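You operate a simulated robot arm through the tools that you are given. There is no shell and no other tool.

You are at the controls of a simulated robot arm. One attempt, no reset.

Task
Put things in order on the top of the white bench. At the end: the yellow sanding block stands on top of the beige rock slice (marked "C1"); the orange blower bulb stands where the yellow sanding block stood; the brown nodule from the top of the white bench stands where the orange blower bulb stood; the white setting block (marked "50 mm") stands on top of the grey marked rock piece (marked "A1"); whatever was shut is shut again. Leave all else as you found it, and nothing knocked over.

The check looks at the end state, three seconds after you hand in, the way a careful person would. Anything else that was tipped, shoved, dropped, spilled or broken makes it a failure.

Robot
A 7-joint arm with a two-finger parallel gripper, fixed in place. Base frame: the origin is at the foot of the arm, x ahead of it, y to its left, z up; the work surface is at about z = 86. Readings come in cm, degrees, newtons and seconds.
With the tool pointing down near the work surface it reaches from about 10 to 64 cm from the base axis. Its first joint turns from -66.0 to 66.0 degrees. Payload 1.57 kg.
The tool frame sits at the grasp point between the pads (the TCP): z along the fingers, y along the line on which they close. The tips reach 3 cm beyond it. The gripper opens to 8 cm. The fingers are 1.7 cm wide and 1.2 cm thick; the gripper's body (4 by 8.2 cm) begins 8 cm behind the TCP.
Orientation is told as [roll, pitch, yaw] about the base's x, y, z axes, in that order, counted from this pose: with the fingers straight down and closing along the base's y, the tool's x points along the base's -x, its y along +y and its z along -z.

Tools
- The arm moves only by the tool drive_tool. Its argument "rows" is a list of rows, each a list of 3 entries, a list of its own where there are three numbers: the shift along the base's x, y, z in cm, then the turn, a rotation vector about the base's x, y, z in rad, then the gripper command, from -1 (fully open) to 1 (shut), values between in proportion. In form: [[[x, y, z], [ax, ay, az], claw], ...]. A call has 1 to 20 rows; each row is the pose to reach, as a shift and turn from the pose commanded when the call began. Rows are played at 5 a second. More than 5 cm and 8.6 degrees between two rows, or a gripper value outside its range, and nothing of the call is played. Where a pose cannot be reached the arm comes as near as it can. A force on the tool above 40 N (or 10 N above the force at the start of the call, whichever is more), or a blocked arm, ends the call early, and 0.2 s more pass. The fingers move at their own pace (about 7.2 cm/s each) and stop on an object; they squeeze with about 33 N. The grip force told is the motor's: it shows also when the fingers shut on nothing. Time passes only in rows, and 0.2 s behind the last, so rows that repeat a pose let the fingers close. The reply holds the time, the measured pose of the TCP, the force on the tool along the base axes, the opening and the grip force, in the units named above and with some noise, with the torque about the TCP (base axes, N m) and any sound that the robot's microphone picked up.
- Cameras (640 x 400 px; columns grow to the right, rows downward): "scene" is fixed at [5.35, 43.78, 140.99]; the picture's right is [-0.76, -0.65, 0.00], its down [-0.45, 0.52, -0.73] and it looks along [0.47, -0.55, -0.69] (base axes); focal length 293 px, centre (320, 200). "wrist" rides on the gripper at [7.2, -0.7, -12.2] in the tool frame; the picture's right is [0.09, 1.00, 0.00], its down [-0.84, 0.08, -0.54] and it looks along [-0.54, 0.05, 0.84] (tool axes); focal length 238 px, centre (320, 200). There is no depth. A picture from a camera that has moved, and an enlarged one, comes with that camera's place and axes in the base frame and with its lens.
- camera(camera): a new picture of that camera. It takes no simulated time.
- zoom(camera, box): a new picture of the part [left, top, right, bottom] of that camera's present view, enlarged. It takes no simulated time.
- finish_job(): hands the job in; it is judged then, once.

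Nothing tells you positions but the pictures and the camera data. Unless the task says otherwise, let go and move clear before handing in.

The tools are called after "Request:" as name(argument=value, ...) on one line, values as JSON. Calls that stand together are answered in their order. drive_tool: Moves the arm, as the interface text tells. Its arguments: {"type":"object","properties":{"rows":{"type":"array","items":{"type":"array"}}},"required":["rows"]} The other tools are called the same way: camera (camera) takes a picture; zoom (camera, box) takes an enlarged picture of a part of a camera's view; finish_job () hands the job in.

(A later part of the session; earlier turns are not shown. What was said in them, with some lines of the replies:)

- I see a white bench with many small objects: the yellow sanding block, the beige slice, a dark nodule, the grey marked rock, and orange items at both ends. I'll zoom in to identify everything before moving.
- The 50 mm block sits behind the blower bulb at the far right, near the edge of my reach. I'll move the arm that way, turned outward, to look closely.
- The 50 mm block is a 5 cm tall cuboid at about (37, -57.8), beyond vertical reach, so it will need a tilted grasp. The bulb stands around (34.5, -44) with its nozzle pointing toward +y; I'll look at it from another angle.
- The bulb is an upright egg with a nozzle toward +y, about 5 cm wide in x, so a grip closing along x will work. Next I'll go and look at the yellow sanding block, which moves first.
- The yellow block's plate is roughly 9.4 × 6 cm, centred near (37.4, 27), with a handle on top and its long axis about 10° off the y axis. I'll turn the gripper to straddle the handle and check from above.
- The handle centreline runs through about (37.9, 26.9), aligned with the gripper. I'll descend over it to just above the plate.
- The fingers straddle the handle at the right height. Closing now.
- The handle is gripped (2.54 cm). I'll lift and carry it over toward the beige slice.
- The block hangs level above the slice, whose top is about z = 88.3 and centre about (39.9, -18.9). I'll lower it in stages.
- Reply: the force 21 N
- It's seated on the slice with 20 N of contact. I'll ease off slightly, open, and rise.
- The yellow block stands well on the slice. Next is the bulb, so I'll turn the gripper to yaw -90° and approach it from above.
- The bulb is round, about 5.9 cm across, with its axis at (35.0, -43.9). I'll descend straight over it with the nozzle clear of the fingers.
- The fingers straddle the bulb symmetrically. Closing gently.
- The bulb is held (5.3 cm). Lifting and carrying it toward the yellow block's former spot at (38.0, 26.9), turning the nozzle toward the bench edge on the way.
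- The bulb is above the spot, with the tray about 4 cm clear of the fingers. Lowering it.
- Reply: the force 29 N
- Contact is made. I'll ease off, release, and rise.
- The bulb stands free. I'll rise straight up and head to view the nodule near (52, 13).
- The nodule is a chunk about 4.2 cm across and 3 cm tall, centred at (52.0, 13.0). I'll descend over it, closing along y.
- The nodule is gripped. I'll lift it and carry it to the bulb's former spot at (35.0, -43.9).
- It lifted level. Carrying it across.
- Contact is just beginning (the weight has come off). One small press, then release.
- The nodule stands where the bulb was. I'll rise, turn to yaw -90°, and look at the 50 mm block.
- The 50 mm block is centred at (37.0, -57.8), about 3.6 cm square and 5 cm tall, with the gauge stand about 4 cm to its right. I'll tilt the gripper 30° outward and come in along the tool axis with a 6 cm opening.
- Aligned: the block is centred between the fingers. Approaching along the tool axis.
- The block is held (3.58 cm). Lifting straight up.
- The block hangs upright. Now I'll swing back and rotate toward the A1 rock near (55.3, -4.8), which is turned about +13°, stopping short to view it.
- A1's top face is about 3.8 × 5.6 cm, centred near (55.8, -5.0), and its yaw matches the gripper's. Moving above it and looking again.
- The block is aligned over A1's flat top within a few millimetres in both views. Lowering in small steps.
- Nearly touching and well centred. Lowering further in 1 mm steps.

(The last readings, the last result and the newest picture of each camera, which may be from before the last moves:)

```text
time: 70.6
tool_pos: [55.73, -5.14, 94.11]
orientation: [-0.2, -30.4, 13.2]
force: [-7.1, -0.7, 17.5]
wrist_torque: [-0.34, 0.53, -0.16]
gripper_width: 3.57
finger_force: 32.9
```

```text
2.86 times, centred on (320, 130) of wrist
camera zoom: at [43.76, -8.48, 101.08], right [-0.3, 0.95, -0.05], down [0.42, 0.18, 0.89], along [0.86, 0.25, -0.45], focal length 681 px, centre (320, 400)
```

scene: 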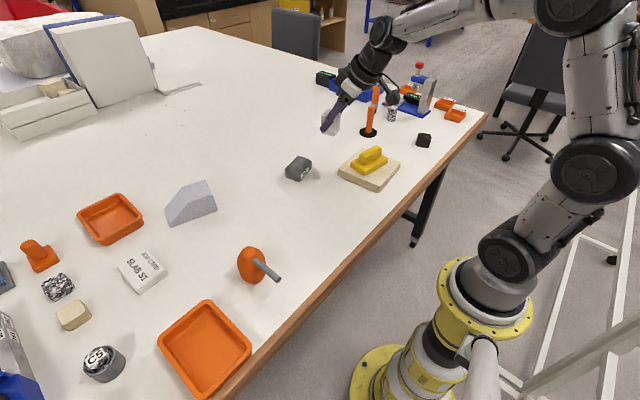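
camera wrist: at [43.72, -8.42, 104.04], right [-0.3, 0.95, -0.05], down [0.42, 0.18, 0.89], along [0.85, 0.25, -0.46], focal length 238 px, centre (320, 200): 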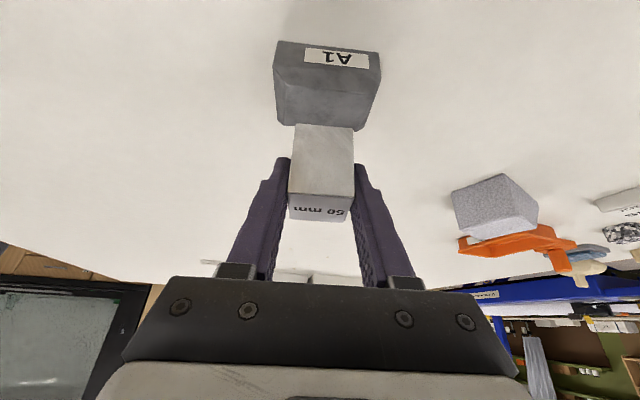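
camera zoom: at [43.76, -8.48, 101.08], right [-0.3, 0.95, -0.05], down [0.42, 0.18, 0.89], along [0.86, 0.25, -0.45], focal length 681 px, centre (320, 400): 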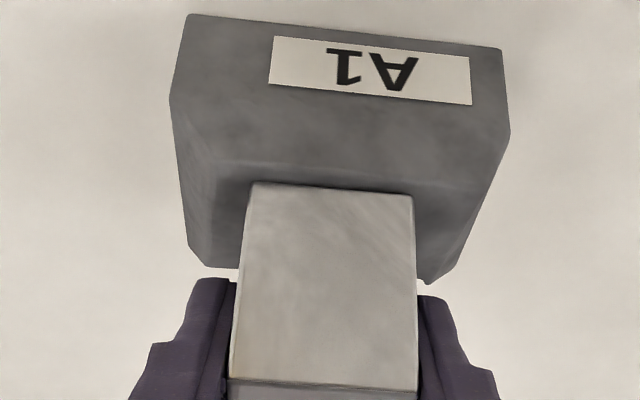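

It's seated but sits about 4–5 mm toward the far edge. While still gripped, I'll lift slightly, shift back 0.35 cm, and set it down again for better centring.

Request:
drive_tool(rows=[[[0, 0, 0.3], [0, 0, 0], 1], [[0, 0, 0.8], [0, 0, 0], 1], [[-0.17, -0.04, 0.8], [0, 0, 0], 1], [[-0.36, -0.08, 0.8], [0, 0, 0], 1], [[-0.36, -0.08, 0.8], [0, 0, 0], 1], [[-0.36, -0.08, 0.5], [0, 0, 0], 1], [[-0.36, -0.08, 0.3], [0, 0, 0], 1], [[-0.36, -0.08, 0.1], [0, 0, 0], 1], [[-0.36, -0.08, 0.1], [0, 0, 0], 1]])

Request:
zoom(camera="scene", box=[270, 130, 330, 185])

Request:
zoom(camera="wrist", box=[240, 60, 400, 200])

```text
time: 72.6
tool_pos: [55.26, -5.26, 94.11]
orientation: [-0.1, -30.2, 13.1]
force: [-2.5, 0.5, 8.2]
wrist_torque: [-0.08, 0.29, -0.04]
gripper_width: 3.58
finger_force: 33.2
```

```text
7.27 times, centred on (300, 158) of scene
camera zoom: at [5.33, 43.79, 140.99], right [-0.76, -0.65, 0.0], down [-0.45, 0.52, -0.73], along [0.47, -0.55, -0.69], focal length 2130 px, centre (466, 509)
```

zoom: 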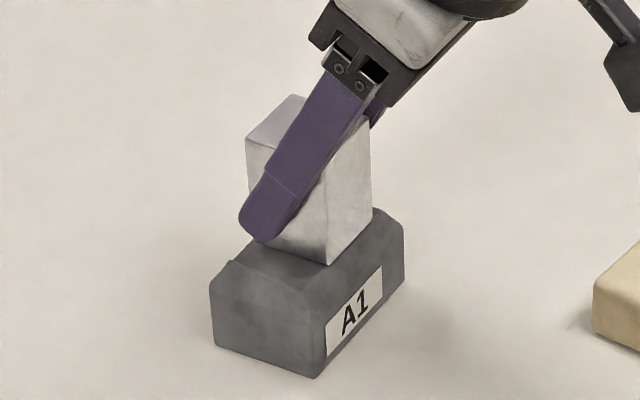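

```text
2.86 times, centred on (320, 130) of wrist
camera zoom: at [43.41, -8.57, 101.1], right [-0.3, 0.95, -0.05], down [0.42, 0.18, 0.89], along [0.86, 0.25, -0.45], focal length 681 px, centre (320, 400)
```

zoom: 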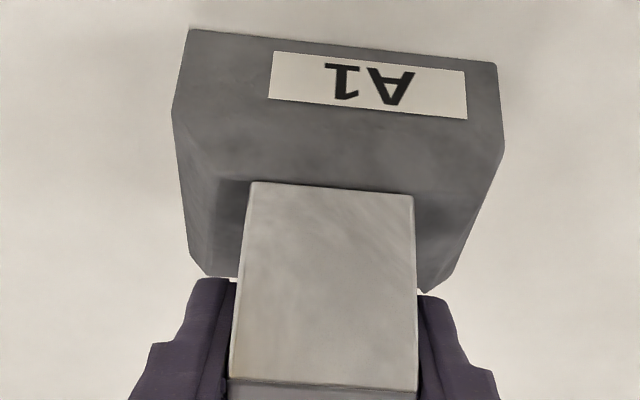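

It's now centred on A1's top with light contact. Releasing gently, then backing out along the tool axis.

Request:
drive_tool(rows=[[[0, 0, 0.08], [0, 0, 0], 1], [[0, 0, 0.08], [0, 0, 0], 0.5], [[0, 0, 0.08], [0, 0, 0], 0.1], [[0, 0, 0.08], [0, 0, 0], -0.2], [[0, 0, 0.08], [0, 0, 0], -0.5], [[0, 0, 0.08], [0, 0, 0], -0.5]])

Request:
zoom(camera="scene", box=[270, 130, 330, 185])

Request:
camera(camera="wrist")

```text
time: 74.0
tool_pos: [55.34, -5.25, 93.99]
orientation: [0.0, -30.0, 13.1]
force: [0.6, 0.7, -0.2]
wrist_torque: [0.0, -0.02, -0.03]
gripper_width: 6.02
finger_force: 0.0
```

```text
7.27 times, centred on (300, 158) of scene
camera zoom: at [5.35, 43.78, 140.99], right [-0.76, -0.65, 0.0], down [-0.45, 0.52, -0.73], along [0.47, -0.55, -0.69], focal length 2130 px, centre (466, 509)
```

zoom: 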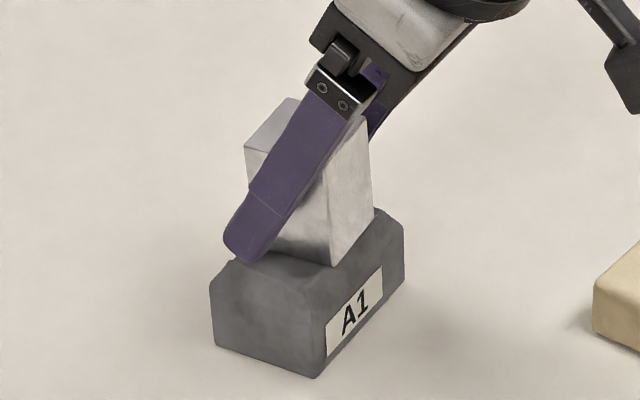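

```text
taken
camera wrist: at [43.39, -8.58, 101.03], right [-0.3, 0.95, -0.05], down [0.42, 0.18, 0.89], along [0.85, 0.25, -0.46], focal length 238 px, centre (320, 200)
```

wrist: 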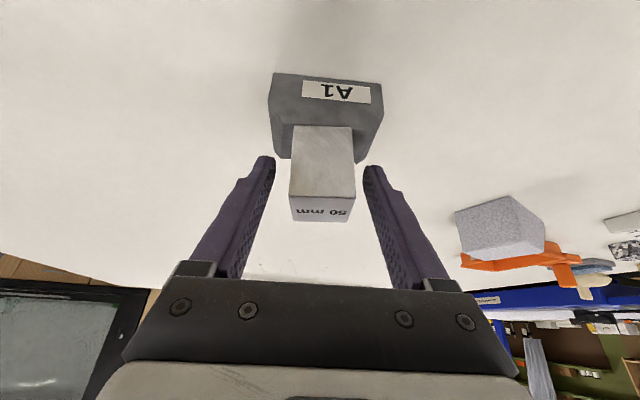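

The block stands free. Retreating.

Request:
drive_tool(rows=[[[-0.73, -0.17, 1.3], [0, 0, 0], -0.5], [[-2, -0.45, 3.5], [0, 0, 0], -0.5], [[-3.9, -0.9, 6.9], [0, 0, 0], -0.5], [[-6.3, -1.45, 11.2], [0, 0, 0], -0.5], [[-8.7, -2, 15], [0, 0, 0], -0.5], [[-12, -2, 17], [0, 0, 0], -0.5], [[-15, -2, 18], [0, 0, 0], -0.5], [[-15, -2, 18], [0, 0, 0], -0.5]])

Request:
drive_tool(rows=[[[0, 0, 0], [-0.03, 0.13, 0], -0.5], [[0, 0, 0], [-0.06, 0.255, 0], -0.5], [[0, 0, 0], [-0.09, 0.385, 0], -0.5], [[0, 0, 0], [-0.118, 0.51, 0], -0.5], [[0, 0, 0], [-0.118, 0.51, 0], -0.5]])

Request:
camera(camera="scene")

Request:
camera(camera="wrist")

Request:
zoom(camera="scene", box=[270, 130, 330, 185])

Request:
zoom(camera="scene", box=[210, 220, 310, 300])

Request:
zoom(camera="scene", box=[330, 60, 490, 200])

```text
time: 75.8
tool_pos: [40.32, -7.23, 112.16]
orientation: [0.0, -29.9, 13.1]
force: [0.6, -0.5, 0.6]
wrist_torque: [0.0, -0.02, 0.02]
gripper_width: 6.02
finger_force: 0.1
```

```text
time: 77.0
tool_pos: [40.17, -7.21, 112.08]
orientation: [0.0, 0.0, 13.2]
force: [0.3, -0.9, 0.5]
wrist_torque: [0.02, 0.01, 0.02]
gripper_width: 6.02
finger_force: 0.1
```

```text
taken
```

scene: 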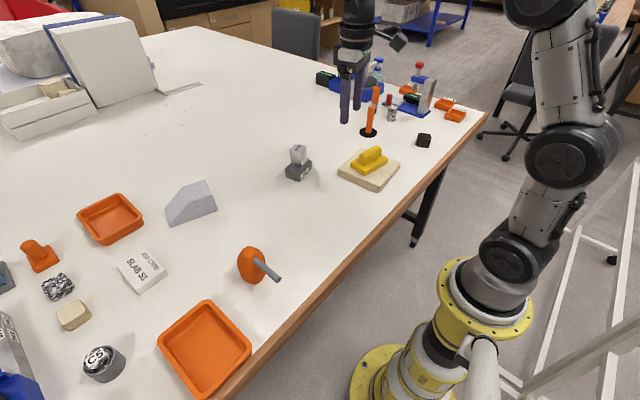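

```text
taken
camera wrist: at [33.4, -9.37, 124.35], right [-0.31, 0.95, 0.0], down [0.8, 0.26, 0.54], along [0.51, 0.17, -0.84], focal length 238 px, centre (320, 200)
```

wrist: 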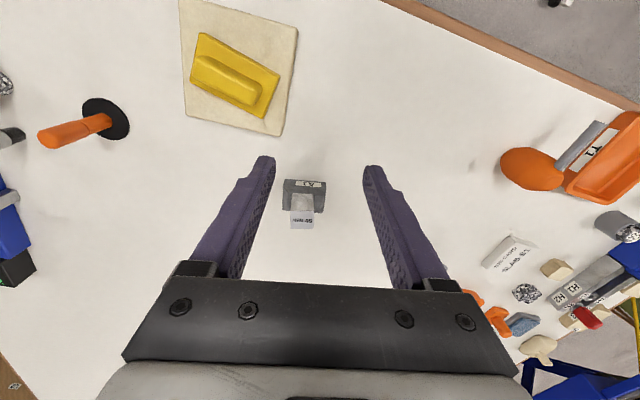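

```text
7.27 times, centred on (300, 158) of scene
camera zoom: at [5.35, 43.78, 140.99], right [-0.76, -0.65, 0.0], down [-0.45, 0.52, -0.73], along [0.47, -0.55, -0.69], focal length 2130 px, centre (466, 509)
```

zoom: 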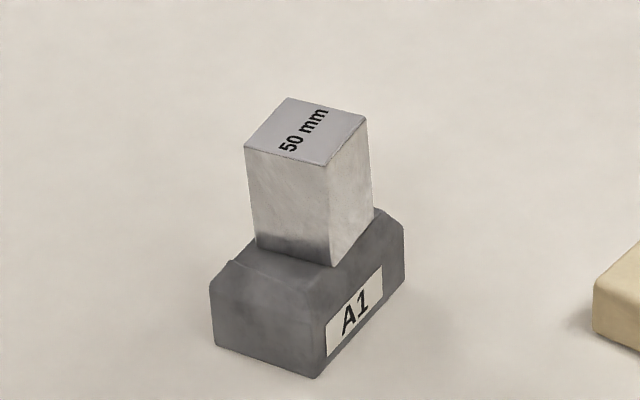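

```text
5.00 times, centred on (260, 260) of scene
camera zoom: at [5.35, 43.78, 140.99], right [-0.76, -0.65, 0.0], down [-0.45, 0.52, -0.73], along [0.47, -0.55, -0.69], focal length 1464 px, centre (620, -100)
```

zoom: 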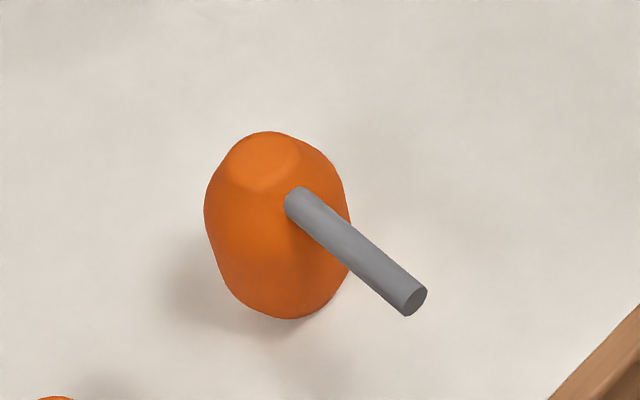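

```text
2.86 times, centred on (410, 130) of scene
camera zoom: at [5.35, 43.78, 140.99], right [-0.76, -0.65, 0.0], down [-0.45, 0.52, -0.73], along [0.47, -0.55, -0.69], focal length 837 px, centre (63, 400)
```

zoom: 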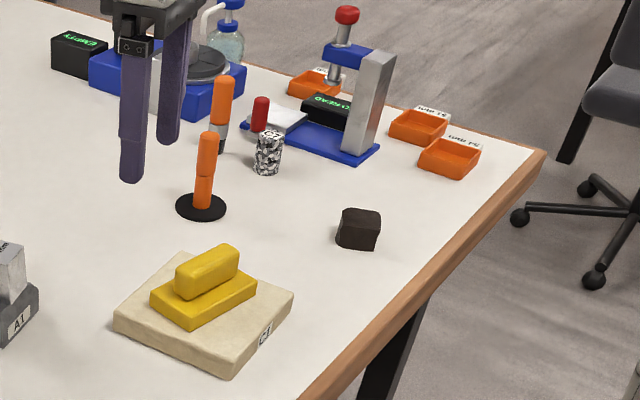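

The yellow block is on C1, the bulb is upright at the yellow block's old spot, the nodule is at the bulb's old spot, and the 50 mm block is on A1. Nothing else has moved, nothing was opened, and the arm is clear, so I'm handing in.

Request:
finish_job()

```text
The job is handed in.
```

I've handed in the job with all four moves done. In the last pictures everything stands upright and nothing else looks disturbed.

- **Yellow sanding block:** it stands on top of the beige slice C1, well inside its edges.
- **Orange blower bulb:** it stands where the yellow block was, at about (38, 27). I turned it about 90°, so its nozzle now points toward the near edge of the bench instead of along it.
- **Brown nodule:** it stands where the bulb was, at about (35, -44).
- **White 50 mm block:** it stands on the flat top of the grey rock A1, with its label facing up. I first set it down a few millimetres off centre, then lifted it slightly and moved it back before letting go.

I didn't open anything, so there was nothing to shut again. The gripper had let go and moved clear before I handed in.
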